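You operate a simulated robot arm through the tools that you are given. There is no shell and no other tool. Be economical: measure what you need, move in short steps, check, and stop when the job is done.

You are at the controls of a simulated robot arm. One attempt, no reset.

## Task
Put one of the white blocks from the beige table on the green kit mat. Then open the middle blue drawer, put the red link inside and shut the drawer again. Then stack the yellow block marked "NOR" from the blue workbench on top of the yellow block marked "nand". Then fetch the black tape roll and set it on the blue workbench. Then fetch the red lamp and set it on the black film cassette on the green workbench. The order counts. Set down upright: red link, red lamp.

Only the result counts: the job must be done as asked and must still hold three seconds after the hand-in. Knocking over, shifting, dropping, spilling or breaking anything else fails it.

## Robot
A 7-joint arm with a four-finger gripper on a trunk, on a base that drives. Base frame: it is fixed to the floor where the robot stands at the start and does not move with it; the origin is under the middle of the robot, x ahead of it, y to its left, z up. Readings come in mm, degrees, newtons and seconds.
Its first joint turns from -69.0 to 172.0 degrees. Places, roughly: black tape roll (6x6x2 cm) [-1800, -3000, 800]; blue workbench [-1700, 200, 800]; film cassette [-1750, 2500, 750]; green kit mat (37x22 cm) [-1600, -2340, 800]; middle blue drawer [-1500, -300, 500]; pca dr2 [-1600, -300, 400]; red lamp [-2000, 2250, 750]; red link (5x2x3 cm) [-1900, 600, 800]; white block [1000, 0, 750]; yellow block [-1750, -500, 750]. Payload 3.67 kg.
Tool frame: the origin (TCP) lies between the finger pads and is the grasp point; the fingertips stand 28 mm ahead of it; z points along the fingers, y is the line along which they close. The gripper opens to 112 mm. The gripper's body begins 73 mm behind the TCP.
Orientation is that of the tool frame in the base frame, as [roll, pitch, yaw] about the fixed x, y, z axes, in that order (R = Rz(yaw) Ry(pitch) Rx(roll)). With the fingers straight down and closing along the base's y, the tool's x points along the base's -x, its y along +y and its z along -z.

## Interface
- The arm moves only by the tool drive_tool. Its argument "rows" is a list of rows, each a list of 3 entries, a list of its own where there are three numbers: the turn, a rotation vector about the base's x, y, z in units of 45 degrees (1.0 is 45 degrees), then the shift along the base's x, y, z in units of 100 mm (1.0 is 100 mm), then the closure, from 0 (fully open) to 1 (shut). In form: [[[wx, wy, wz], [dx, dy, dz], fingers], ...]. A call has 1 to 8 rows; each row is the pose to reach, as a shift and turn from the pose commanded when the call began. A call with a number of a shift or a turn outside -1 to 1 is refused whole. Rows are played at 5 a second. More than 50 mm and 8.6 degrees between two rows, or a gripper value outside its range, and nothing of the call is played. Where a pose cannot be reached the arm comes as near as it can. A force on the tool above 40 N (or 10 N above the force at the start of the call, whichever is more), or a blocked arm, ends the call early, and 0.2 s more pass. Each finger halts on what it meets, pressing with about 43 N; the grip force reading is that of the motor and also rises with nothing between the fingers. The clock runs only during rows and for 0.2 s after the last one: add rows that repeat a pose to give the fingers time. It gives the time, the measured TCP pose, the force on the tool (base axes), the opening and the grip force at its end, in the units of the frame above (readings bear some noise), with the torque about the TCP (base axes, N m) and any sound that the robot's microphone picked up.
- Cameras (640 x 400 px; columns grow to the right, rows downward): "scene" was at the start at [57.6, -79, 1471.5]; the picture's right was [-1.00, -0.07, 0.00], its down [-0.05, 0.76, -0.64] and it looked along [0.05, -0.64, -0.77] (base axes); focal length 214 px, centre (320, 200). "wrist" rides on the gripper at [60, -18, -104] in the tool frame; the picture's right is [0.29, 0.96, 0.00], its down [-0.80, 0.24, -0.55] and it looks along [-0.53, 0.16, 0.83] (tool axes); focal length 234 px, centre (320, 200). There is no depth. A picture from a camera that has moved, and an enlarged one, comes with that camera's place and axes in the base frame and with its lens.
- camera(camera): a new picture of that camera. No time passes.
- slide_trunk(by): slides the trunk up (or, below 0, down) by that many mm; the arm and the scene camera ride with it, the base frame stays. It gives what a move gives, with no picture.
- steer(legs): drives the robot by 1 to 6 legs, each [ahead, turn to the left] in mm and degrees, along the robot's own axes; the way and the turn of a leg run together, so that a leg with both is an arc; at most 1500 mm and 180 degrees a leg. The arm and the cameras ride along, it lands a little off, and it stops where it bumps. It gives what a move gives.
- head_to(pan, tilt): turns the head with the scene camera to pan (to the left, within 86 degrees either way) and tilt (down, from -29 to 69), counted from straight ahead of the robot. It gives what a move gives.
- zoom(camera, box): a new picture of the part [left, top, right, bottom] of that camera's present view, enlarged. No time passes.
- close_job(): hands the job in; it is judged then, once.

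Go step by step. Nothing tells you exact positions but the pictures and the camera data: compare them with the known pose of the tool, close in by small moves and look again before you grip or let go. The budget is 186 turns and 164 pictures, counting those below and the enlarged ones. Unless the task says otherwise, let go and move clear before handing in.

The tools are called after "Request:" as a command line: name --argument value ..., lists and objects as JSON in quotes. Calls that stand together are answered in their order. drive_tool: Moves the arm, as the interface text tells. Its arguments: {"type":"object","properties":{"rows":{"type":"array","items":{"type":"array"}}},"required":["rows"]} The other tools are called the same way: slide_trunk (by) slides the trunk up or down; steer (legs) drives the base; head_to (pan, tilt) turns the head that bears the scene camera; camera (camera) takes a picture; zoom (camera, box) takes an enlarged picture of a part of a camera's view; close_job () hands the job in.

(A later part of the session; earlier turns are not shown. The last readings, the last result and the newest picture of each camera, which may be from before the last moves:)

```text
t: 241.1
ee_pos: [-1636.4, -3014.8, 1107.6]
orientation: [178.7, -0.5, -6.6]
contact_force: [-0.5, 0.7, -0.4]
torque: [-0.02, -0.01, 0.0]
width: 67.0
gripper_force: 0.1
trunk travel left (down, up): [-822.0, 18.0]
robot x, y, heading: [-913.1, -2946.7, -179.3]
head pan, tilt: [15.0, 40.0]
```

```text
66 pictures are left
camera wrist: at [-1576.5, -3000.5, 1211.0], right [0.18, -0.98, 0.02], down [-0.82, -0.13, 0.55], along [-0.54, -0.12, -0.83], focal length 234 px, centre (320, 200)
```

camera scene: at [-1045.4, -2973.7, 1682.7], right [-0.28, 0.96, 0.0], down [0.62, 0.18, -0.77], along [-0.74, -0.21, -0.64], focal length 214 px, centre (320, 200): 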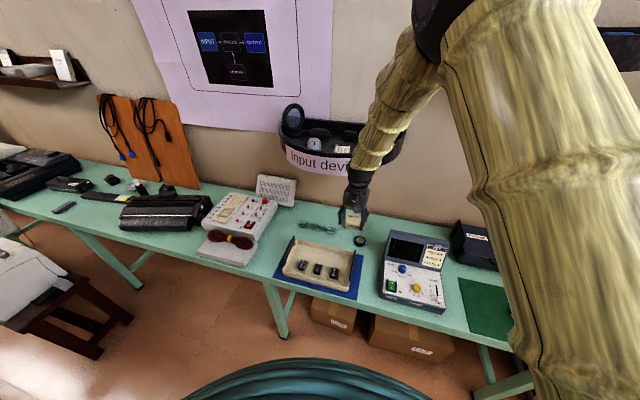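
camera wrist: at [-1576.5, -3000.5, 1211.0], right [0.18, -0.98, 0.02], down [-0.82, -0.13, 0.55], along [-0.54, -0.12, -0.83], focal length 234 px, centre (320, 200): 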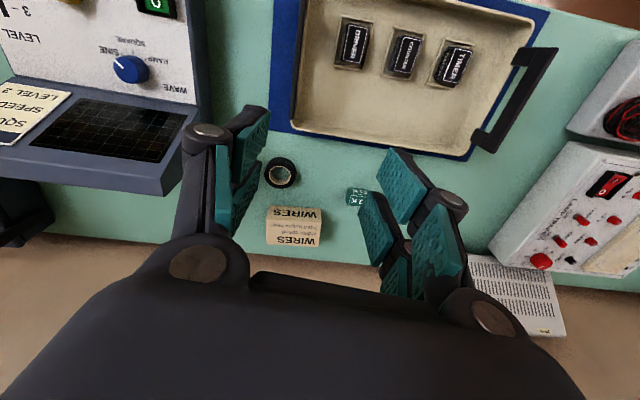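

The tape roll lies at about (-1786, -2972) in front of the WIRES box. I lower the trunk before reaching in, to stay under the wall tray.

Request:
slide_trunk --by -170

Request:
drive_tool --rows '[[[0.02, 0, 0], [-0.4, 0.15, 0], 0.2], [[0.02, 0, 0], [-0.8, 0.3, 0], 0.15], [[0.02, 0, 0], [-1, 0.42, 0], 0.15]]'

Request:
drive_tool --rows '[[[0, 0, 0], [-0.25, 0, 0], 0.15], [[0, 0, 0], [-0.49, 0, 0], 0.15]]'

Request:
camera --camera "wrist"

Request:
camera --camera "scene"

```text
t: 243.0
ee_pos: [-1637.7, -3015.0, 938.2]
orientation: [178.8, -0.4, -6.6]
contact_force: [-0.1, -0.2, 0.1]
torque: [-0.01, 0.03, -0.02]
width: 67.0
gripper_force: 0.2
trunk travel left (down, up): [-652.0, 188.0]
robot x, y, heading: [-914.4, -2947.7, -178.7]
head pan, tilt: [15.0, 40.0]
```

```text
t: 243.8
ee_pos: [-1738.8, -2972.5, 935.6]
orientation: [179.7, -0.3, -6.4]
contact_force: [-0.4, -0.4, -0.8]
torque: [0.0, -0.03, 0.01]
width: 95.5
gripper_force: 0.1
trunk travel left (down, up): [-652.0, 188.0]
robot x, y, heading: [-918.3, -2950.5, -178.7]
head pan, tilt: [15.0, 40.0]
```

```text
t: 244.4
ee_pos: [-1786.6, -2972.5, 935.9]
orientation: [179.8, -0.3, -6.4]
contact_force: [-0.3, -0.8, 0.4]
torque: [-0.02, 0.03, 0.01]
width: 94.9
gripper_force: 0.0
trunk travel left (down, up): [-652.0, 188.0]
robot x, y, heading: [-913.9, -2947.7, -178.7]
head pan, tilt: [15.0, 40.0]
```

```text
65 pictures are left
camera wrist: at [-1725.9, -2960.3, 1040.9], right [0.18, -0.98, 0.01], down [-0.82, -0.15, 0.55], along [-0.54, -0.1, -0.83], focal length 234 px, centre (320, 200)
```

wrist: 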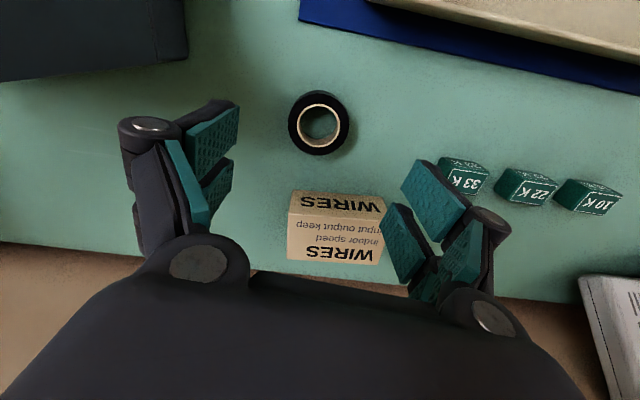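

```text
64 pictures are left
camera scene: at [-1045.5, -2973.8, 1512.7], right [-0.28, 0.96, 0.0], down [0.62, 0.18, -0.77], along [-0.74, -0.21, -0.64], focal length 214 px, centre (320, 200)
```

scene: 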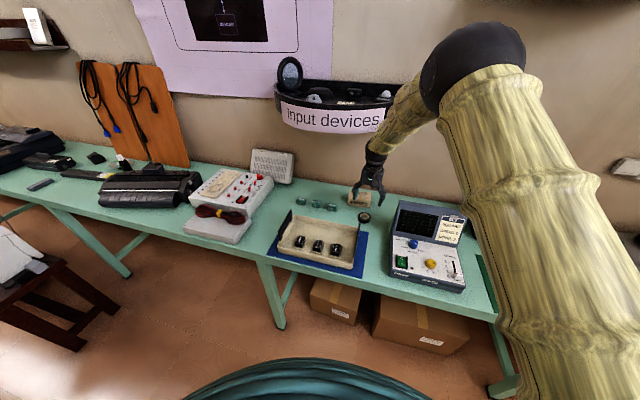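

Request:
drive_tool --rows '[[[0, 0, 0], [0.01, 0.02, -0.4], 0.1], [[0, 0, 0], [0.01, 0.02, -0.8], 0.1], [[0, 0, 0], [0.01, 0.02, -1.0], 0.1]]'

Request:
camera --camera "wrist"

```text
t: 245.2
ee_pos: [-1786.7, -2970.6, 836.3]
orientation: [179.7, -0.4, -6.4]
contact_force: [0.6, -0.6, 0.2]
torque: [-0.01, -0.06, 0.0]
width: 100.8
gripper_force: 0.2
trunk travel left (down, up): [-652.0, 188.0]
robot x, y, heading: [-918.0, -2946.1, -179.0]
head pan, tilt: [15.0, 40.0]
```

```text
63 pictures are left
camera wrist: at [-1725.2, -2958.6, 940.0], right [0.18, -0.98, 0.01], down [-0.82, -0.15, 0.55], along [-0.54, -0.1, -0.84], focal length 234 px, centre (320, 200)
```

wrist: 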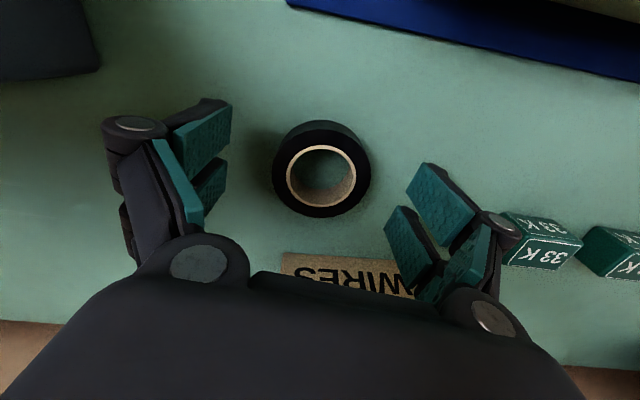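

Request:
drive_tool --rows '[[[0, 0, 0], [0.01, 0, -0.05], 0.2], [[0, 0, 0], [0.01, 0, -0.05], 0.4], [[0, 0, 0], [0.01, 0, -0.05], 0.6], [[0, 0, 0], [0.01, 0, -0.05], 0.6], [[0, 0, 0], [0.01, 0, -0.05], 0.6]]'

Request:
drive_tool --rows '[[[0, 0, 0], [0, 0, 0.25], 0.6], [[0, 0, 0], [0, 0, 0.6], 0.6], [[0, 0, 0], [0.2, 0, 1], 0.6]]'

Request:
camera --camera "wrist"

```text
t: 246.4
ee_pos: [-1783.0, -2971.0, 831.4]
orientation: [179.8, -0.2, -6.5]
contact_force: [-0.8, -1.0, 1.2]
torque: [-0.02, 0.02, -0.03]
width: 54.9
gripper_force: 43.1
trunk travel left (down, up): [-652.0, 188.0]
robot x, y, heading: [-913.8, -2947.8, -178.8]
head pan, tilt: [15.0, 40.0]
```

```text
t: 247.2
ee_pos: [-1760.2, -2972.2, 933.8]
orientation: [179.7, -0.3, -6.5]
contact_force: [0.2, -0.8, 0.0]
torque: [0.02, 0.08, -0.02]
width: 54.9
gripper_force: 43.3
trunk travel left (down, up): [-652.0, 188.0]
robot x, y, heading: [-915.9, -2948.6, -178.8]
head pan, tilt: [15.0, 40.0]
```

```text
62 pictures are left
camera wrist: at [-1700.0, -2959.5, 1037.6], right [0.18, -0.98, 0.01], down [-0.82, -0.15, 0.55], along [-0.54, -0.1, -0.83], focal length 234 px, centre (320, 200)
```

wrist: 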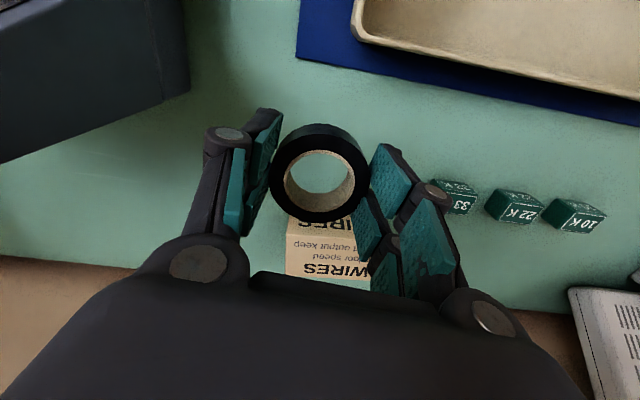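

Request:
drive_tool --rows '[[[0, 0, 0], [0.4, 0, 0.1], 0.6], [[0, 0, 0], [0.8, 0, 0.2], 0.6], [[0, 0, 0], [1, 0, 0.2], 0.6]]'

Request:
slide_trunk --by 150

Request:
steer --legs '[[0, -90.7], [1254, 0], [1254, 0], [0, 89.5]]'

Request:
head_to --pan 15 --tilt 40

Request:
camera --camera "scene"

Request:
camera --camera "wrist"

```text
t: 248.0
ee_pos: [-1661.6, -2971.5, 953.3]
orientation: [179.7, -0.3, -6.4]
contact_force: [-0.1, -0.4, -0.2]
torque: [-0.01, 0.01, -0.01]
width: 54.8
gripper_force: 42.6
trunk travel left (down, up): [-652.0, 188.0]
robot x, y, heading: [-912.9, -2946.1, -178.9]
head pan, tilt: [15.0, 40.0]
```

```text
t: 249.8
ee_pos: [-1663.5, -2970.9, 1102.0]
orientation: [179.6, -0.3, -6.5]
contact_force: [0.3, 0.4, -0.3]
torque: [-0.01, 0.03, -0.02]
width: 54.8
gripper_force: 43.1
trunk travel left (down, up): [-802.0, 38.0]
robot x, y, heading: [-917.7, -2946.8, -179.0]
head pan, tilt: [15.0, 40.0]
```

```text
t: 269.7
ee_pos: [-1690.0, -431.4, 1101.8]
orientation: [179.7, -0.2, -8.0]
contact_force: [0.1, -0.4, -0.2]
torque: [0.04, -0.01, -0.01]
width: 53.9
gripper_force: 43.4
trunk travel left (down, up): [-802.0, 38.0]
robot x, y, heading: [-941.7, -426.2, 179.9]
head pan, tilt: [15.0, 40.0]
```

```text
t: 270.3
ee_pos: [-1690.9, -434.0, 1101.7]
orientation: [179.6, -0.3, -8.0]
contact_force: [0.3, 0.2, -0.6]
torque: [-0.03, -0.02, 0.0]
width: 54.4
gripper_force: 43.2
trunk travel left (down, up): [-802.0, 38.0]
robot x, y, heading: [-937.8, -431.4, 179.9]
head pan, tilt: [15.0, 40.0]
```

```text
61 pictures are left
camera scene: at [-1072.0, -451.3, 1662.7], right [-0.25, 0.97, 0.0], down [0.62, 0.16, -0.77], along [-0.74, -0.19, -0.64], focal length 214 px, centre (320, 200)
```

scene: 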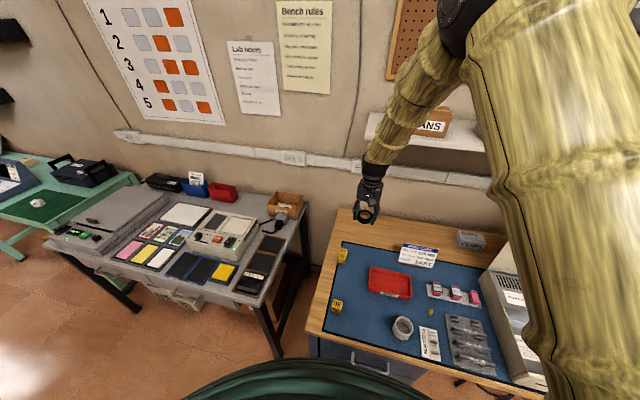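

```text
60 pictures are left
camera wrist: at [-1629.3, -422.3, 1205.6], right [0.15, -0.99, 0.01], down [-0.83, -0.12, 0.55], along [-0.54, -0.09, -0.83], focal length 234 px, centre (320, 200)
```

wrist: 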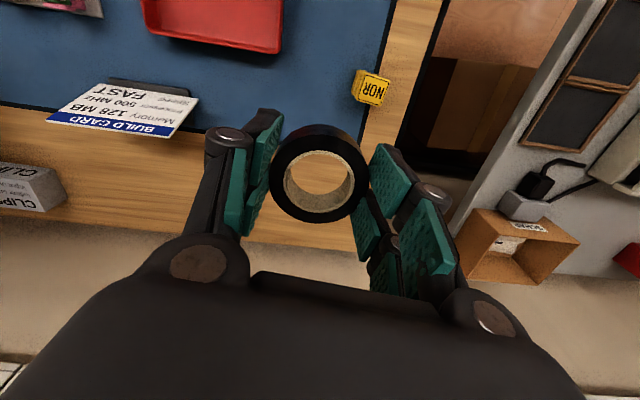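

Request:
slide_trunk --by -140

Request:
drive_tool --rows '[[[0, 0, 0], [-0.4, 0, 0], 0.6], [[0, 0, 0], [-0.8, 0, 0], 0.6], [[0, 0, 0], [-1, 0, 0], 0.6]]'

Request:
drive_tool --rows '[[[0, 0, 0], [-0.3, 0, -0.2], 0.6], [[0, 0, 0], [-0.55, 0, -0.5], 0.6], [[0, 0, 0], [-0.55, 0, -0.9], 0.6]]'

Request:
camera --camera "wrist"

Request:
zoom --camera "scene" --box '[290, 130, 450, 250]'

```text
t: 272.0
ee_pos: [-1689.6, -433.4, 961.1]
orientation: [179.8, -0.3, -7.9]
contact_force: [0.5, 0.5, -1.0]
torque: [-0.04, 0.0, -0.05]
width: 53.7
gripper_force: 43.0
trunk travel left (down, up): [-662.0, 178.0]
robot x, y, heading: [-937.5, -427.1, 179.8]
head pan, tilt: [15.0, 40.0]
```

```text
t: 272.8
ee_pos: [-1791.7, -432.6, 961.0]
orientation: [179.7, -0.4, -7.9]
contact_force: [0.5, 0.1, -0.2]
torque: [-0.01, -0.02, 0.0]
width: 54.2
gripper_force: 43.2
trunk travel left (down, up): [-662.0, 178.0]
robot x, y, heading: [-940.2, -427.6, 179.7]
head pan, tilt: [15.0, 40.0]
```

```text
t: 273.6
ee_pos: [-1846.8, -433.3, 871.2]
orientation: [179.7, -0.4, -7.9]
contact_force: [-0.2, 0.5, -0.6]
torque: [0.0, -0.05, 0.0]
width: 54.1
gripper_force: 43.1
trunk travel left (down, up): [-662.0, 178.0]
robot x, y, heading: [-942.1, -428.5, 179.9]
head pan, tilt: [15.0, 40.0]
```

```text
59 pictures are left
camera wrist: at [-1786.0, -422.7, 975.5], right [0.15, -0.99, 0.01], down [-0.83, -0.12, 0.55], along [-0.54, -0.09, -0.83], focal length 234 px, centre (320, 200)
```

wrist: 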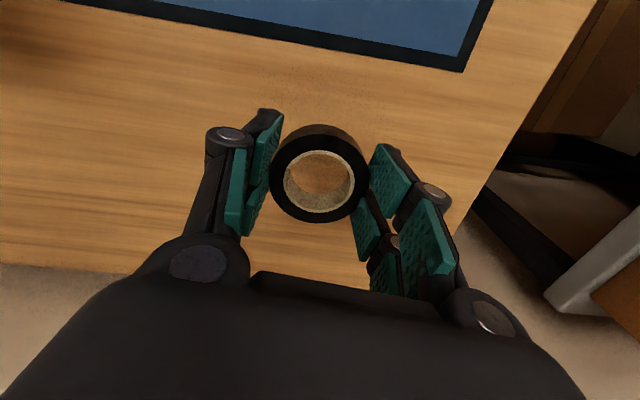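

```text
3.33 times, centred on (370, 190) of scene
camera zoom: at [-1073.6, -451.2, 1522.6], right [-0.25, 0.97, 0.0], down [0.62, 0.16, -0.77], along [-0.74, -0.19, -0.64], focal length 715 px, centre (153, 233)
```

zoom: 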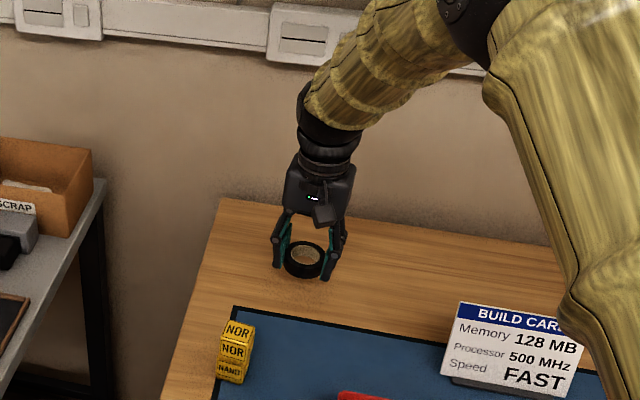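

Over clear wood. Lowering to contact.

Request:
drive_tool --rows '[[[0, 0, 0], [0, 0, -0.2], 0.6], [[0, 0, 0], [0, 0, -0.34], 0.6], [[0, 0, 0], [0, 0, -0.38], 0.6], [[0, 0, 0], [0, 0, -0.4], 0.6], [[0, 0, 0], [0, 0, -0.4], 0.6]]'

```text
t: 274.8
ee_pos: [-1845.3, -433.4, 832.7]
orientation: [179.7, -0.3, -8.0]
contact_force: [-1.2, -0.4, 4.2]
torque: [0.09, -0.07, 0.0]
width: 53.7
gripper_force: 43.1
trunk travel left (down, up): [-662.0, 178.0]
robot x, y, heading: [-938.7, -430.2, 179.6]
head pan, tilt: [15.0, 40.0]
```

Request:
drive_tool --rows '[[[0, 0, 0], [0, 0, -0.01], 0.6], [[0, 0, 0], [0, 0, 0], 0.5], [[0, 0, 0], [0, 0, 0], 0.35], [[0, 0, 0], [0, 0, 0], 0.25], [[0, 0, 0], [0, 0, 0.4], 0.25], [[0, 0, 0], [0, 0, 0.85], 0.25]]'

Request:
drive_tool --rows '[[[0, 0, 0], [0.4, 0, 0.2], 0.25], [[0, 0, 0], [0.8, 0, 0.4], 0.25], [[0, 0, 0], [1, 0, 0.5], 0.25]]'

Request:
slide_trunk --by 130

Request:
zoom --camera "scene" --box '[290, 150, 450, 270]'

```text
t: 276.2
ee_pos: [-1842.2, -433.8, 917.9]
orientation: [179.7, -0.2, -7.9]
contact_force: [-0.2, -0.4, 0.3]
torque: [-0.03, 0.05, -0.01]
width: 84.1
gripper_force: 0.1
trunk travel left (down, up): [-662.0, 178.0]
robot x, y, heading: [-943.0, -426.7, 179.7]
head pan, tilt: [15.0, 40.0]
```

```text
t: 277.0
ee_pos: [-1743.4, -432.1, 967.7]
orientation: [179.7, -0.3, -7.9]
contact_force: [-0.5, 0.3, 0.8]
torque: [-0.01, 0.04, 0.02]
width: 84.0
gripper_force: 0.1
trunk travel left (down, up): [-662.0, 178.0]
robot x, y, heading: [-941.2, -426.4, 179.6]
head pan, tilt: [15.0, 40.0]
```

```text
t: 278.6
ee_pos: [-1744.4, -433.1, 1096.5]
orientation: [179.7, -0.3, -7.8]
contact_force: [-0.5, -0.1, -1.1]
torque: [0.02, -0.04, -0.01]
width: 84.0
gripper_force: 0.0
trunk travel left (down, up): [-792.0, 48.0]
robot x, y, heading: [-942.1, -424.3, 179.4]
head pan, tilt: [15.0, 40.0]
```

```text
3.33 times, centred on (370, 210) of scene
camera zoom: at [-1072.3, -451.1, 1652.6], right [-0.25, 0.97, 0.0], down [0.62, 0.16, -0.77], along [-0.74, -0.19, -0.64], focal length 715 px, centre (153, 167)
```

zoom: 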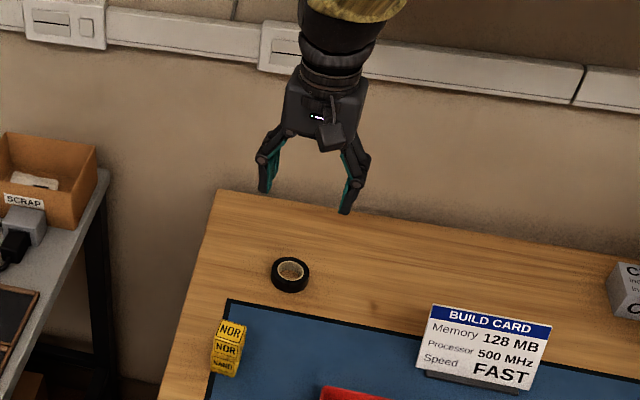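

The tape roll is set down. Now on to the red lamp: I back off and drive north.

Request:
steer --legs '[[-150, 0], [0, -89.5], [1000, 0], [800, 0], [0, 45]]'

Request:
head_to --pan 25 --tilt 30

Request:
camera --camera "scene"

```text
t: 294.4
ee_pos: [-1363.0, 1929.3, 1095.4]
orientation: [179.7, -0.3, -52.9]
contact_force: [-0.5, -0.2, 0.9]
torque: [0.02, -0.02, 0.02]
width: 84.2
gripper_force: 0.0
trunk travel left (down, up): [-792.0, 48.0]
robot x, y, heading: [-792.8, 1366.8, 134.9]
head pan, tilt: [15.0, 40.0]
```

```text
t: 295.2
ee_pos: [-1362.5, 1928.6, 1094.9]
orientation: [179.8, -0.3, -52.7]
contact_force: [0.7, 0.4, -0.6]
torque: [0.02, 0.0, 0.0]
width: 84.2
gripper_force: 0.1
trunk travel left (down, up): [-792.0, 48.0]
robot x, y, heading: [-791.6, 1364.9, 134.8]
head pan, tilt: [25.0, 30.0]
```

```text
56 pictures are left
camera scene: at [-908.9, 1431.8, 1668.0], right [0.34, 0.94, 0.0], down [0.47, -0.17, -0.87], along [-0.81, 0.3, -0.5], focal length 214 px, centre (320, 200)
```

scene: 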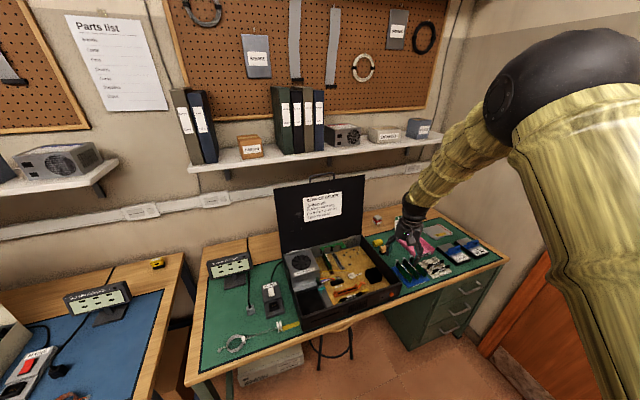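

Request:
steer --legs '[[0, -60]]'

Request:
head_to --pan 65 --tilt 33

Request:
camera --camera "scene"

```text
t: 298.2
ee_pos: [-594.2, 2143.9, 1096.0]
orientation: [179.8, -0.4, -112.4]
contact_force: [0.5, -0.2, 0.1]
torque: [-0.02, 0.03, 0.0]
width: 84.1
gripper_force: 0.1
trunk travel left (down, up): [-792.0, 48.0]
robot x, y, heading: [-791.5, 1364.5, 75.3]
head pan, tilt: [25.0, 30.0]
```

```text
t: 299.3
ee_pos: [-593.2, 2144.0, 1096.6]
orientation: [179.7, -0.2, -112.5]
contact_force: [-0.1, 0.2, -0.3]
torque: [0.02, 0.04, 0.01]
width: 84.2
gripper_force: 0.0
trunk travel left (down, up): [-792.0, 48.0]
robot x, y, heading: [-794.2, 1362.6, 75.5]
head pan, tilt: [65.0, 33.0]
```

```text
55 pictures are left
camera scene: at [-843.9, 1470.5, 1663.4], right [0.64, 0.77, 0.0], down [0.42, -0.35, -0.84], along [-0.64, 0.54, -0.54], focal length 214 px, centre (320, 200)
```

scene: 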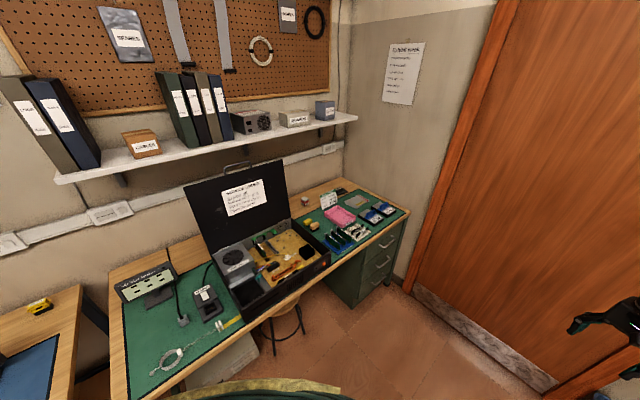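

Request:
zoom --camera "scene" --box '[280, 175, 420, 265]'

Request:
zoom --camera "scene" --box '[290, 180, 350, 225]'

```text
4.44 times, centred on (350, 220) of scene
camera zoom: at [-843.9, 1470.5, 1663.4], right [0.64, 0.77, 0.0], down [0.42, -0.35, -0.84], along [-0.64, 0.54, -0.54], focal length 953 px, centre (187, 111)
```

zoom: 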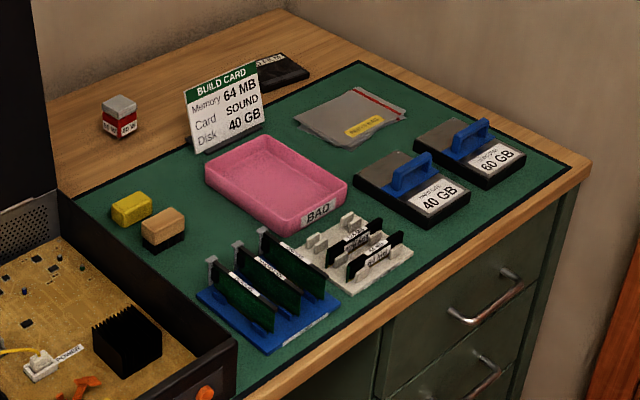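

```text
8.89 times, centred on (320, 202) of scene
camera zoom: at [-843.9, 1470.5, 1663.4], right [0.64, 0.77, 0.0], down [0.42, -0.35, -0.84], along [-0.64, 0.54, -0.54], focal length 1906 px, centre (320, 178)
```

zoom: 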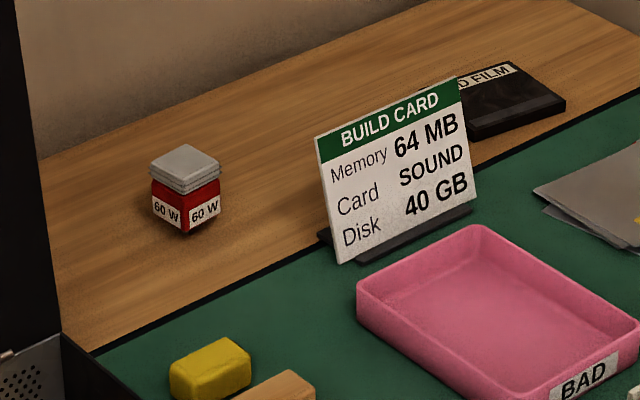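

I found the lamp ("60 W", grey cap) at about (-1893, 2215) and the FILM cassette at about (-1844, 2534), both under a shelf; the wall is at y≈2765. I retract the tool a bit and manoeuvre the base in front of them by a roundabout way.

Request:
drive_tool --rows '[[[0, 0, 0], [-0.12, -0.45, 0], 0.25], [[0, 0, 0], [-0.25, -0.92, 0], 0.25]]'

Request:
steer --legs '[[0, -100], [0, -95], [-938, 0], [0, -75.6]]'

Request:
head_to --pan 20 --tilt 33

Request:
camera --camera "scene"

```text
t: 299.9
ee_pos: [-619.9, 2050.5, 1097.3]
orientation: [179.7, -0.2, -112.5]
contact_force: [0.0, -0.5, 1.0]
torque: [0.01, -0.01, -0.02]
width: 84.0
gripper_force: 0.0
trunk travel left (down, up): [-792.0, 48.0]
robot x, y, heading: [-788.1, 1366.8, 75.3]
head pan, tilt: [65.0, 33.0]
```

```text
t: 313.2
ee_pos: [-686.4, 1568.8, 1098.7]
orientation: [178.7, -0.6, 51.6]
contact_force: [0.3, -0.7, 0.3]
torque: [0.02, 0.01, -0.02]
width: 83.7
gripper_force: 0.0
trunk travel left (down, up): [-792.0, 48.0]
robot x, y, heading: [-345.4, 2192.5, -122.8]
head pan, tilt: [65.0, 33.0]
stopped in leg 4: the robot was blocked; the commanded pose is now the measured one
```

```text
t: 314.3
ee_pos: [-687.2, 1568.2, 1097.8]
orientation: [178.8, -0.7, 51.7]
contact_force: [0.7, 0.2, 0.0]
torque: [-0.01, 0.01, 0.03]
width: 84.1
gripper_force: 0.2
trunk travel left (down, up): [-792.0, 48.0]
robot x, y, heading: [-341.7, 2192.7, -123.3]
head pan, tilt: [20.0, 33.0]
```

```text
52 pictures are left
camera scene: at [-389.2, 2058.9, 1663.3], right [-0.97, 0.23, 0.0], down [0.12, 0.53, -0.84], along [-0.19, -0.82, -0.55], focal length 214 px, centre (320, 200)
```

scene: 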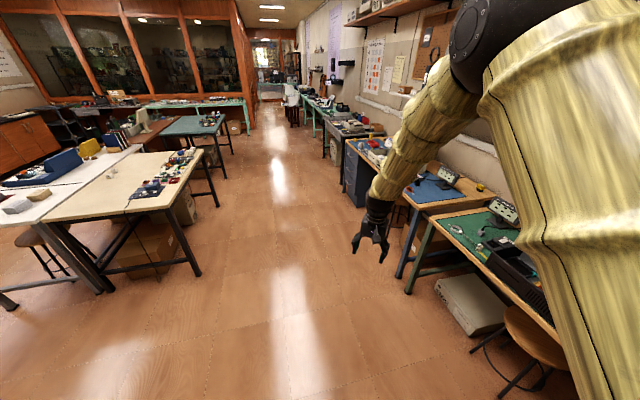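

The turn was blocked by something behind. I move forward first and then turn toward the green bench.

Request:
steer --legs '[[250, 0], [0, -74.5]]'

Request:
camera --camera "scene"

```text
t: 319.4
ee_pos: [-1172.4, 2141.2, 1097.3]
orientation: [178.8, -0.6, -22.6]
contact_force: [-0.9, -0.2, 0.3]
torque: [-0.02, 0.0, -0.02]
width: 83.9
gripper_force: 0.1
trunk travel left (down, up): [-792.0, 48.0]
robot x, y, heading: [-481.0, 1979.7, 162.9]
head pan, tilt: [20.0, 33.0]
```

```text
51 pictures are left
camera scene: at [-616.4, 1987.9, 1663.4], right [-0.05, 1.0, 0.0], down [0.54, 0.02, -0.84], along [-0.84, -0.04, -0.54], focal length 214 px, centre (320, 200)
```

scene: 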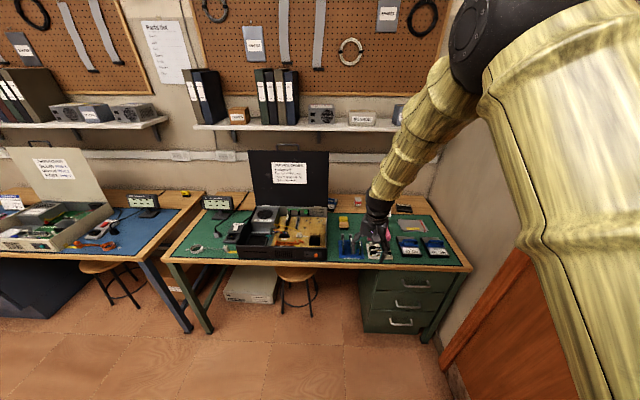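

Request:
steer --legs '[[520, 0]]'

Request:
slide_trunk --by -90

Request:
camera --camera "wrist"

Request:
head_to --pan 0 --tilt 38

Request:
camera --camera "scene"

```text
t: 322.4
ee_pos: [-1667.6, 2297.2, 1097.7]
orientation: [178.8, -0.7, -22.7]
contact_force: [-1.3, 1.3, -0.7]
torque: [0.02, 0.02, 0.02]
width: 83.7
gripper_force: 0.1
trunk travel left (down, up): [-792.0, 48.0]
robot x, y, heading: [-976.4, 2136.5, 162.4]
head pan, tilt: [20.0, 33.0]
```

```text
t: 323.6
ee_pos: [-1667.3, 2297.8, 1008.7]
orientation: [178.7, -0.7, -22.8]
contact_force: [0.1, 0.2, 0.1]
torque: [0.02, 0.01, 0.0]
width: 84.2
gripper_force: 0.0
trunk travel left (down, up): [-702.0, 138.0]
robot x, y, heading: [-976.5, 2131.8, 162.3]
head pan, tilt: [20.0, 33.0]
```

```text
50 pictures are left
camera wrist: at [-1604.9, 2294.5, 1112.2], right [-0.11, -0.99, 0.02], down [-0.83, 0.1, 0.55], along [-0.55, 0.04, -0.83], focal length 234 px, centre (320, 200)
```

wrist: 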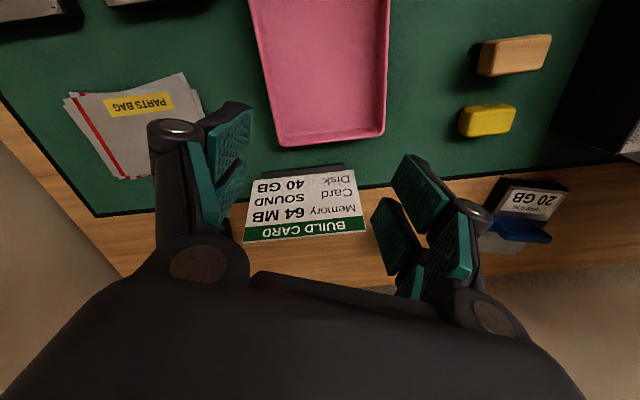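

```text
t: 324.5
ee_pos: [-1666.5, 2296.5, 1008.3]
orientation: [178.7, -0.7, -22.8]
contact_force: [0.5, 0.4, 0.3]
torque: [-0.03, -0.01, -0.02]
width: 84.0
gripper_force: 0.0
trunk travel left (down, up): [-702.0, 138.0]
robot x, y, heading: [-974.2, 2131.7, 162.3]
head pan, tilt: [0.0, 38.0]
```

```text
49 pictures are left
camera scene: at [-1103.7, 2173.4, 1565.7], right [0.3, 0.95, 0.0], down [0.59, -0.19, -0.79], along [-0.75, 0.24, -0.62], focal length 214 px, centre (320, 200)
```

scene: 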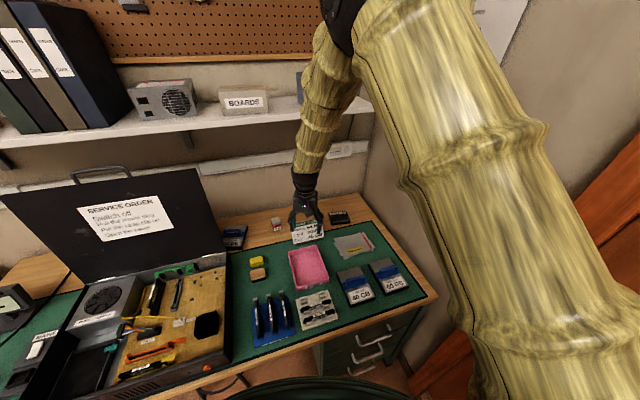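

Lamp at about (-1888, 2210). I move above it in steps, turning the tool square to it.

Request:
drive_tool --rows '[[[0.01, 0, 0.17], [-0.2, -0.3, 0], 0.2], [[0.02, 0, 0.34], [-0.5, -0.6, 0], 0.2], [[0.02, 0.01, 0.5], [-0.8, -0.87, 0], 0.2]]'

Request:
drive_tool --rows '[[[0, 0, 0], [-0.45, 0, 0], 0.2], [[0, 0, 0], [-0.9, 0, 0], 0.2]]'

Request:
camera --camera "wrist"

Request:
camera --camera "scene"

```text
t: 325.3
ee_pos: [-1751.6, 2221.3, 1013.8]
orientation: [178.2, 0.1, -1.4]
contact_force: [0.4, -0.8, 0.2]
torque: [0.02, -0.05, -0.01]
width: 89.9
gripper_force: 0.1
trunk travel left (down, up): [-702.0, 138.0]
robot x, y, heading: [-973.3, 2136.2, 162.4]
head pan, tilt: [0.0, 38.0]
```

```text
t: 325.9
ee_pos: [-1836.8, 2209.4, 1007.9]
orientation: [179.8, 0.0, -0.1]
contact_force: [-0.1, -0.1, 0.6]
torque: [-0.01, -0.05, 0.01]
width: 89.6
gripper_force: 0.1
trunk travel left (down, up): [-702.0, 138.0]
robot x, y, heading: [-977.0, 2133.8, 162.3]
head pan, tilt: [0.0, 38.0]
```

```text
48 pictures are left
camera wrist: at [-1777.2, 2228.0, 1110.6], right [0.29, -0.96, 0.0], down [-0.8, -0.24, 0.55], along [-0.53, -0.16, -0.83], focal length 234 px, centre (320, 200)
```

wrist: 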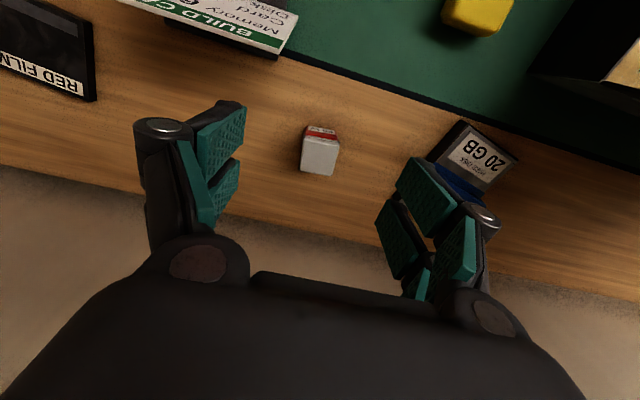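

```text
47 pictures are left
camera scene: at [-1104.3, 2172.4, 1565.7], right [0.3, 0.95, 0.0], down [0.59, -0.18, -0.79], along [-0.75, 0.24, -0.62], focal length 214 px, centre (320, 200)
```

scene: 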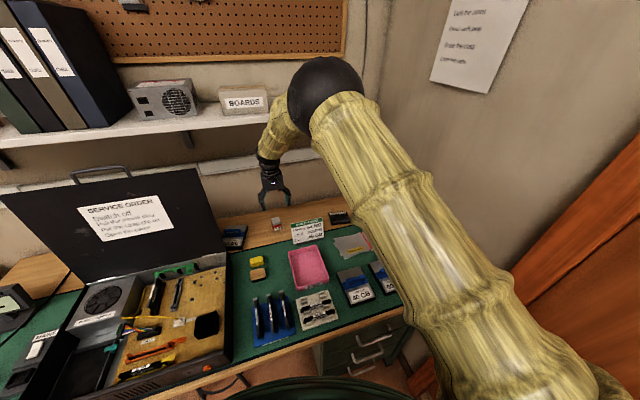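

Request:
zoom --camera "wrist" --box '[280, 110, 360, 190]'

Request:
zoom --camera "scene" --box '[255, 200, 355, 260]'

```text
5.00 times, centred on (320, 150) of wrist
camera zoom: at [-1777.2, 2228.0, 1110.6], right [0.29, -0.96, 0.0], down [-0.8, -0.24, 0.55], along [-0.53, -0.16, -0.83], focal length 1171 px, centre (320, 450)
```

zoom: 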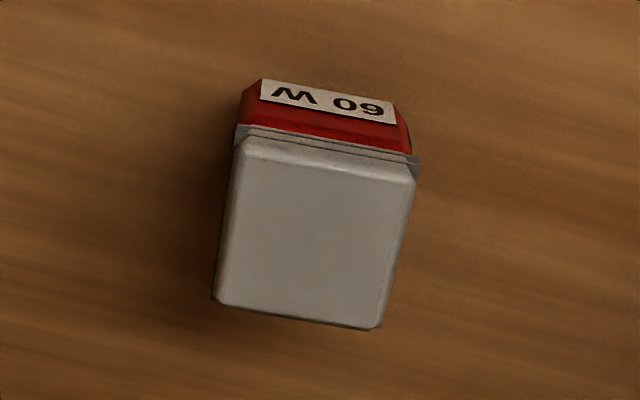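

```text
6.40 times, centred on (305, 230) of scene
camera zoom: at [-1104.3, 2172.4, 1565.7], right [0.3, 0.95, 0.0], down [0.59, -0.18, -0.79], along [-0.75, 0.24, -0.62], focal length 1373 px, centre (416, 8)
```

zoom: 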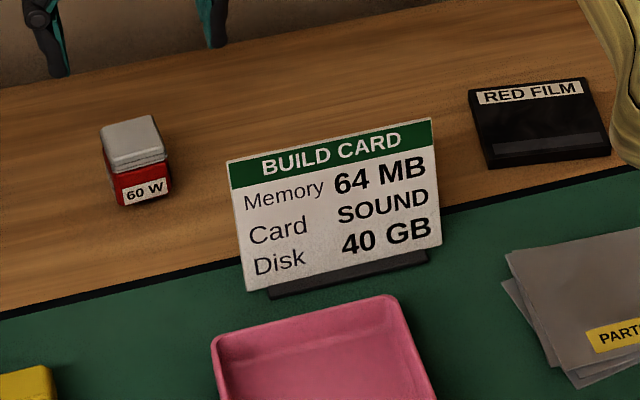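

Request:
drive_tool --rows '[[[0, 0, 0.07], [-0.26, -0.07, 0], 0.2], [[0, 0, 0.14], [-0.52, -0.13, 0], 0.2], [[0, 0, 0.14], [-0.52, -0.13, -0.4], 0.2], [[0, 0, 0.14], [-0.52, -0.13, -0.85], 0.2]]'

Request:
camera --camera "wrist"

```text
t: 326.9
ee_pos: [-1889.0, 2196.2, 921.5]
orientation: [179.6, -0.1, 6.0]
contact_force: [0.7, 0.3, -0.4]
torque: [0.04, -0.06, 0.01]
width: 89.4
gripper_force: 0.0
trunk travel left (down, up): [-702.0, 138.0]
robot x, y, heading: [-976.1, 2133.8, 162.3]
head pan, tilt: [0.0, 38.0]
```

```text
44 pictures are left
camera wrist: at [-1832.5, 2223.1, 1025.4], right [0.39, -0.92, 0.01], down [-0.77, -0.32, 0.56], along [-0.51, -0.22, -0.83], focal length 234 px, centre (320, 200)
```

wrist: 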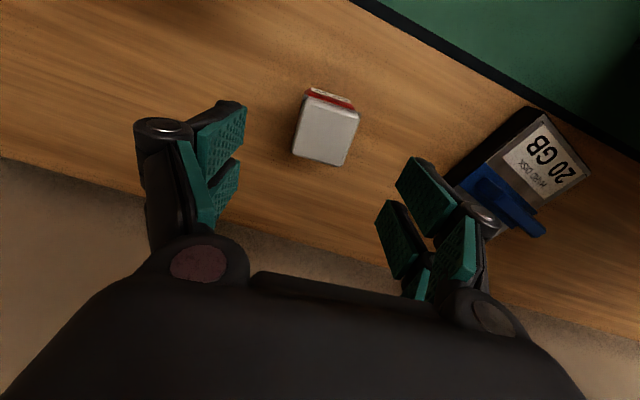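

Request:
drive_tool --rows '[[[0, 0, 0], [0.03, 0, -0.4], 0.25], [[0, 0, 0], [0.03, 0, -0.7], 0.25], [[0, 0, 0], [0.03, 0, -0.87], 0.25]]'

Request:
camera --camera "wrist"

```text
t: 327.7
ee_pos: [-1886.5, 2198.3, 834.9]
orientation: [179.5, 0.0, 6.0]
contact_force: [-0.8, 0.0, -1.1]
torque: [0.02, -0.02, 0.02]
width: 83.7
gripper_force: 0.0
trunk travel left (down, up): [-702.0, 138.0]
robot x, y, heading: [-973.7, 2131.6, 162.2]
head pan, tilt: [0.0, 38.0]
```

```text
43 pictures are left
camera wrist: at [-1829.8, 2223.4, 939.5], right [0.39, -0.92, 0.01], down [-0.77, -0.32, 0.55], along [-0.51, -0.22, -0.83], focal length 234 px, centre (320, 200)
```

wrist: 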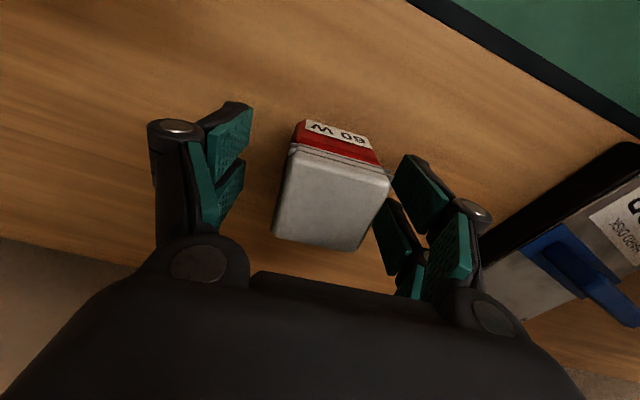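

Request:
drive_tool --rows '[[[0, 0, 0], [0, -0.04, 0], 0.25], [[0, 0, 0], [0, -0.04, 0], 0.5], [[0, 0, 0], [0, -0.04, 0], 0.8], [[0, 0, 0], [0, -0.04, 0], 0.8], [[0, 0, 0], [0, -0.04, 0], 0.8]]'

Request:
drive_tool --rows '[[[0, 0, 0], [0, 0, 0.15], 0.8], [[0, 0, 0], [0, 0, 0.5], 0.8], [[0, 0, 0], [0, 0, 0.95], 0.8]]'

Request:
camera --camera "wrist"

Request:
zoom --camera "scene" --box '[235, 160, 355, 250]'

```text
t: 328.9
ee_pos: [-1885.6, 2193.9, 836.5]
orientation: [179.5, 0.0, 5.9]
contact_force: [0.8, -0.1, 0.3]
torque: [-0.01, -0.01, 0.01]
width: 40.5
gripper_force: 43.3
trunk travel left (down, up): [-702.0, 138.0]
robot x, y, heading: [-976.0, 2134.0, 162.6]
head pan, tilt: [0.0, 38.0]
```

```text
t: 329.7
ee_pos: [-1885.1, 2194.3, 932.8]
orientation: [179.4, 0.0, 6.1]
contact_force: [0.9, -0.5, -1.4]
torque: [0.01, 0.09, -0.01]
width: 40.8
gripper_force: 43.2
trunk travel left (down, up): [-702.0, 138.0]
robot x, y, heading: [-973.8, 2134.2, 162.4]
head pan, tilt: [0.0, 38.0]
```

```text
42 pictures are left
camera wrist: at [-1827.4, 2219.0, 1035.6], right [0.39, -0.92, 0.01], down [-0.77, -0.32, 0.56], along [-0.51, -0.22, -0.83], focal length 234 px, centre (320, 200)
```

wrist: 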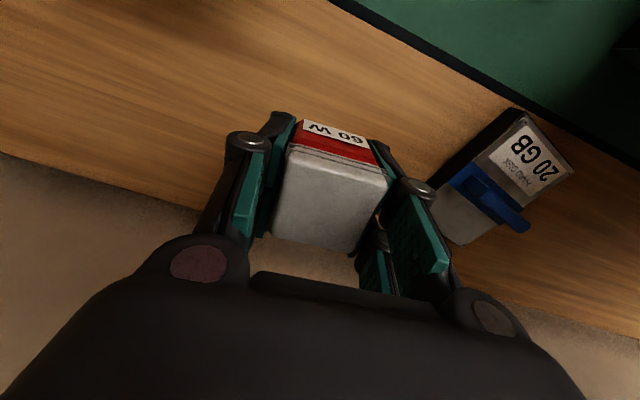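

```text
4.44 times, centred on (295, 205) of scene
camera zoom: at [-1102.3, 2173.2, 1565.7], right [0.3, 0.95, 0.0], down [0.59, -0.19, -0.79], along [-0.75, 0.24, -0.62], focal length 953 px, centre (431, 178)
```

zoom: 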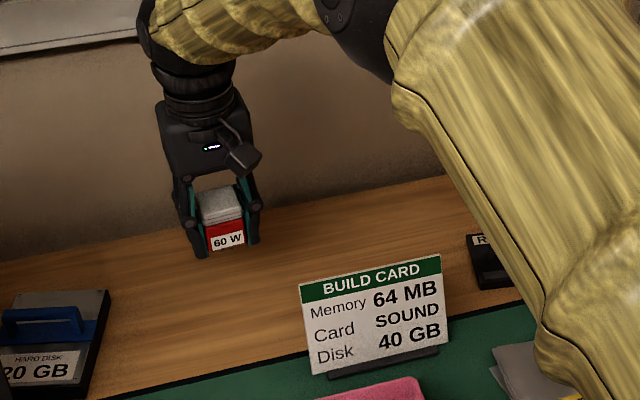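

Lamp held. I carry it along behind the build card toward the cassette.

Request:
drive_tool --rows '[[[0, 0, 0], [0.05, 0.3, 0.15], 0.8], [[0, 0, 0], [0.1, 0.65, 0.3], 0.8], [[0, 0, 0], [0.1, 1, 0.3], 0.8]]'

Request:
drive_tool --rows '[[[0, 0, 0], [0.05, 0.35, 0], 0.8], [[0, 0, 0], [0.1, 0.7, 0], 0.8], [[0, 0, 0], [0.15, 1, 0], 0.8]]'

Request:
camera --camera "wrist"

Request:
camera --camera "scene"

```text
t: 330.5
ee_pos: [-1875.3, 2293.6, 962.2]
orientation: [179.4, -0.1, 6.2]
contact_force: [-0.3, -0.3, -1.1]
torque: [-0.03, 0.02, 0.0]
width: 40.9
gripper_force: 42.8
trunk travel left (down, up): [-702.0, 138.0]
robot x, y, heading: [-974.1, 2132.8, 162.5]
head pan, tilt: [0.0, 38.0]
```

```text
t: 331.3
ee_pos: [-1860.3, 2395.0, 960.6]
orientation: [179.7, -0.1, 6.0]
contact_force: [-0.4, 1.0, -0.7]
torque: [-0.03, 0.0, 0.02]
width: 41.1
gripper_force: 42.9
trunk travel left (down, up): [-702.0, 138.0]
robot x, y, heading: [-975.1, 2130.8, 162.5]
head pan, tilt: [0.0, 38.0]
```

```text
40 pictures are left
camera wrist: at [-1803.8, 2421.5, 1063.7], right [0.39, -0.92, 0.01], down [-0.77, -0.32, 0.56], along [-0.51, -0.22, -0.83], focal length 234 px, centre (320, 200)
```

wrist: 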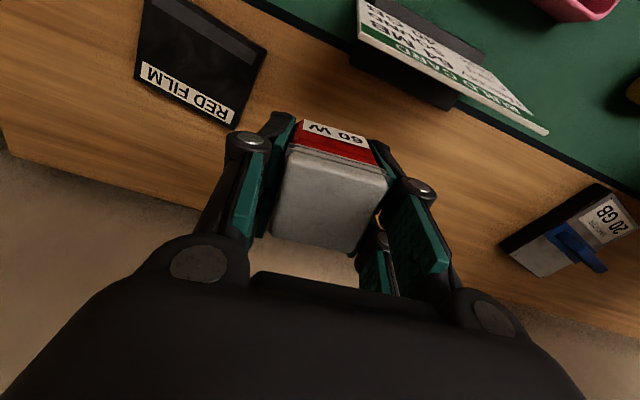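

```text
39 pictures are left
camera scene: at [-1103.6, 2175.6, 1565.6], right [0.3, 0.95, 0.0], down [0.59, -0.19, -0.79], along [-0.75, 0.24, -0.62], focal length 214 px, centre (320, 200)
```

scene: 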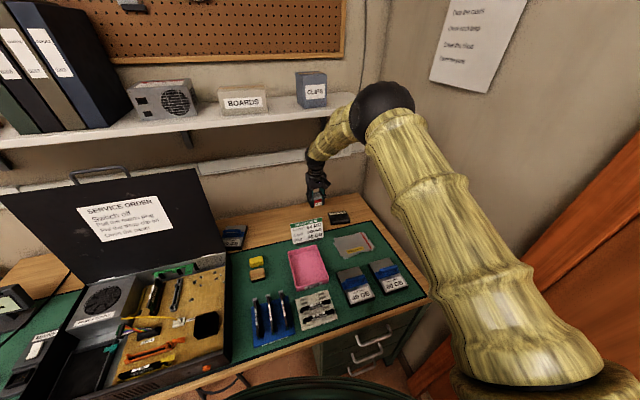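

Request:
drive_tool --rows '[[[0, 0, -0.1], [0, 0.35, 0], 0.8], [[0, 0, -0.2], [0, 0.7, 0], 0.8], [[0, 0, -0.32], [0.05, 1, 0], 0.8]]'

Request:
drive_tool --rows '[[[0, 0, 0], [0, 0.19, -0.2], 0.8], [[0, 0, 0], [0, 0.19, -0.5], 0.8]]'

Request:
camera --camera "wrist"

Request:
zoom --camera "scene" --box '[280, 160, 400, 250]'

```text
t: 332.1
ee_pos: [-1854.3, 2494.5, 959.1]
orientation: [179.4, -0.1, -8.5]
contact_force: [-0.9, 0.0, -0.5]
torque: [0.0, 0.02, -0.02]
width: 40.8
gripper_force: 43.3
trunk travel left (down, up): [-702.0, 138.0]
robot x, y, heading: [-974.0, 2134.8, 162.4]
head pan, tilt: [0.0, 38.0]
```

```text
t: 332.7
ee_pos: [-1855.6, 2511.7, 909.4]
orientation: [179.6, -0.1, -8.4]
contact_force: [0.2, -0.3, 0.0]
torque: [-0.01, -0.08, 0.01]
width: 40.9
gripper_force: 42.8
trunk travel left (down, up): [-702.0, 138.0]
robot x, y, heading: [-974.0, 2132.7, 162.3]
head pan, tilt: [0.0, 38.0]
```

```text
38 pictures are left
camera wrist: at [-1795.1, 2523.0, 1013.7], right [0.15, -0.99, 0.01], down [-0.82, -0.12, 0.55], along [-0.55, -0.09, -0.83], focal length 234 px, centre (320, 200)
```

wrist: 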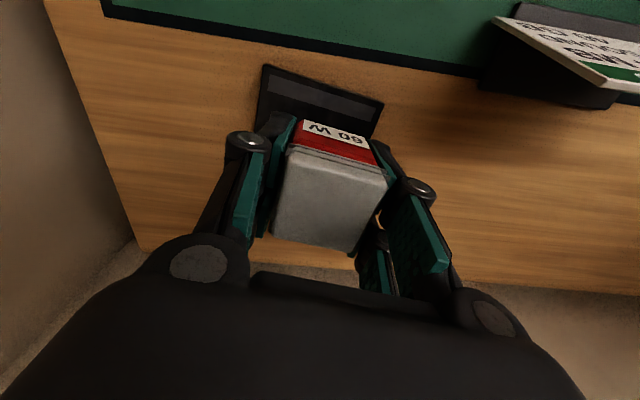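

```text
4.44 times, centred on (340, 205) of scene
camera zoom: at [-1105.0, 2172.9, 1565.6], right [0.3, 0.95, 0.0], down [0.59, -0.19, -0.79], along [-0.75, 0.24, -0.62], focal length 953 px, centre (231, 178)
```

zoom: 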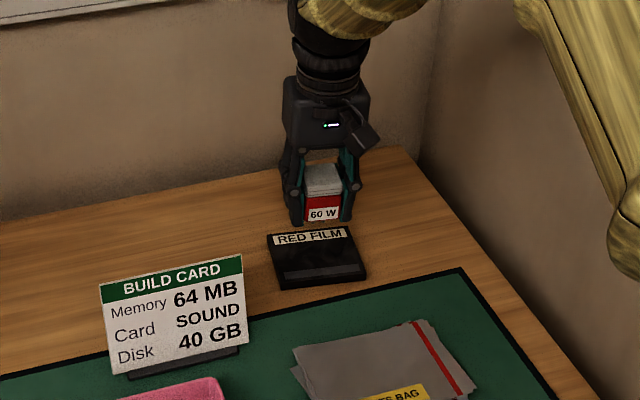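

Aligned over the cassette. I lower it carefully.

Request:
drive_tool --rows '[[[0, 0, 0], [0.02, 0.03, -0.25], 0.8], [[0, 0, 0], [0.02, 0.03, -0.43], 0.8], [[0, 0, 0], [0.02, 0.03, -0.43], 0.8]]'

Request:
zoom --camera "scene" --box '[310, 170, 390, 230]'

```text
t: 333.5
ee_pos: [-1853.3, 2515.8, 868.7]
orientation: [179.5, -0.1, -8.4]
contact_force: [-0.3, -0.2, -0.8]
torque: [0.02, 0.04, -0.01]
width: 40.9
gripper_force: 42.6
trunk travel left (down, up): [-702.0, 138.0]
robot x, y, heading: [-975.4, 2131.2, 162.4]
head pan, tilt: [0.0, 38.0]
```

```text
6.67 times, centred on (350, 200) of scene
camera zoom: at [-1104.0, 2174.0, 1565.7], right [0.3, 0.95, 0.0], down [0.59, -0.19, -0.79], along [-0.75, 0.24, -0.62], focal length 1430 px, centre (120, 200)
```

zoom: 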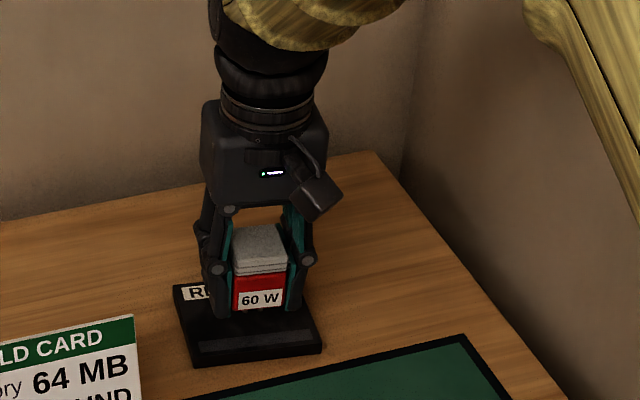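

Request:
drive_tool --rows '[[[0, 0, 0], [0.02, 0, -0.05], 0.8], [[0, 0, 0], [0.02, 0, -0.08], 0.8], [[0, 0, 0], [0.02, 0, -0.11], 0.8], [[0, 0, 0], [0.02, 0, -0.13], 0.8], [[0, 0, 0], [0.02, 0, -0.13], 0.8]]'

```text
t: 334.7
ee_pos: [-1851.0, 2515.3, 855.1]
orientation: [179.5, -0.2, -8.4]
contact_force: [1.0, -0.3, -1.6]
torque: [0.0, 0.02, -0.01]
width: 41.0
gripper_force: 43.2
trunk travel left (down, up): [-702.0, 138.0]
robot x, y, heading: [-975.4, 2132.2, 162.5]
head pan, tilt: [0.0, 38.0]
```

Request:
drive_tool --rows '[[[0, 0, 0], [0, 0, -0.02], 0.8], [[0, 0, 0], [0, 0, -0.04], 0.8], [[0, 0, 0], [0, 0, -0.04], 0.8]]'

```text
t: 335.5
ee_pos: [-1851.2, 2515.8, 851.4]
orientation: [179.4, -0.1, -8.4]
contact_force: [0.1, 0.1, 0.0]
torque: [0.0, 0.04, -0.02]
width: 40.7
gripper_force: 43.4
trunk travel left (down, up): [-702.0, 138.0]
robot x, y, heading: [-975.6, 2133.2, 162.5]
head pan, tilt: [0.0, 38.0]
```

Request:
drive_tool --rows '[[[0, 0, 0], [0, 0, -0.02], 0.8], [[0, 0, 0], [0, 0, -0.03], 0.8], [[0, 0, 0], [0, 0, -0.03], 0.8]]'

Request:
zoom --camera "scene" --box '[310, 170, 390, 230]'

```text
t: 336.3
ee_pos: [-1851.4, 2516.1, 847.3]
orientation: [179.5, -0.1, -8.4]
contact_force: [-0.4, 0.6, 0.2]
torque: [0.02, -0.02, 0.0]
width: 40.9
gripper_force: 43.3
trunk travel left (down, up): [-702.0, 138.0]
robot x, y, heading: [-974.1, 2133.4, 162.4]
head pan, tilt: [0.0, 38.0]
```

```text
6.67 times, centred on (350, 200) of scene
camera zoom: at [-1103.7, 2173.7, 1565.7], right [0.3, 0.95, 0.0], down [0.59, -0.19, -0.79], along [-0.75, 0.24, -0.62], focal length 1430 px, centre (120, 200)
```

zoom: 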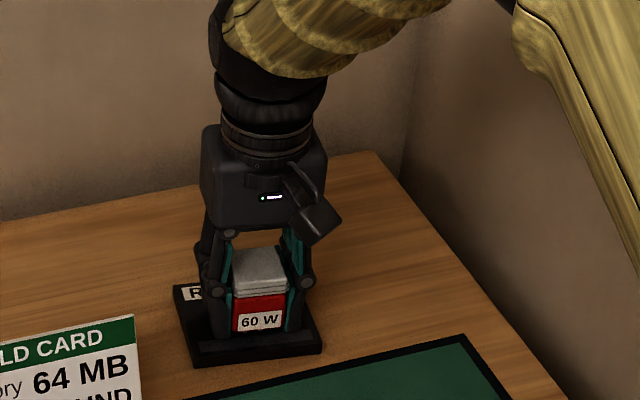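

Request:
drive_tool --rows '[[[0, 0, 0], [-0.03, 0, -0.015], 0.8], [[0, 0, 0], [-0.05, 0, -0.03], 0.8], [[0, 0, 0], [-0.05, 0, -0.03], 0.8]]'

```text
t: 337.1
ee_pos: [-1855.5, 2516.8, 847.0]
orientation: [179.6, 0.2, -8.5]
contact_force: [3.2, 2.4, 19.5]
torque: [0.07, -0.26, 0.02]
width: 40.8
gripper_force: 42.9
trunk travel left (down, up): [-702.0, 138.0]
robot x, y, heading: [-974.5, 2134.8, 162.6]
head pan, tilt: [0.0, 38.0]
```

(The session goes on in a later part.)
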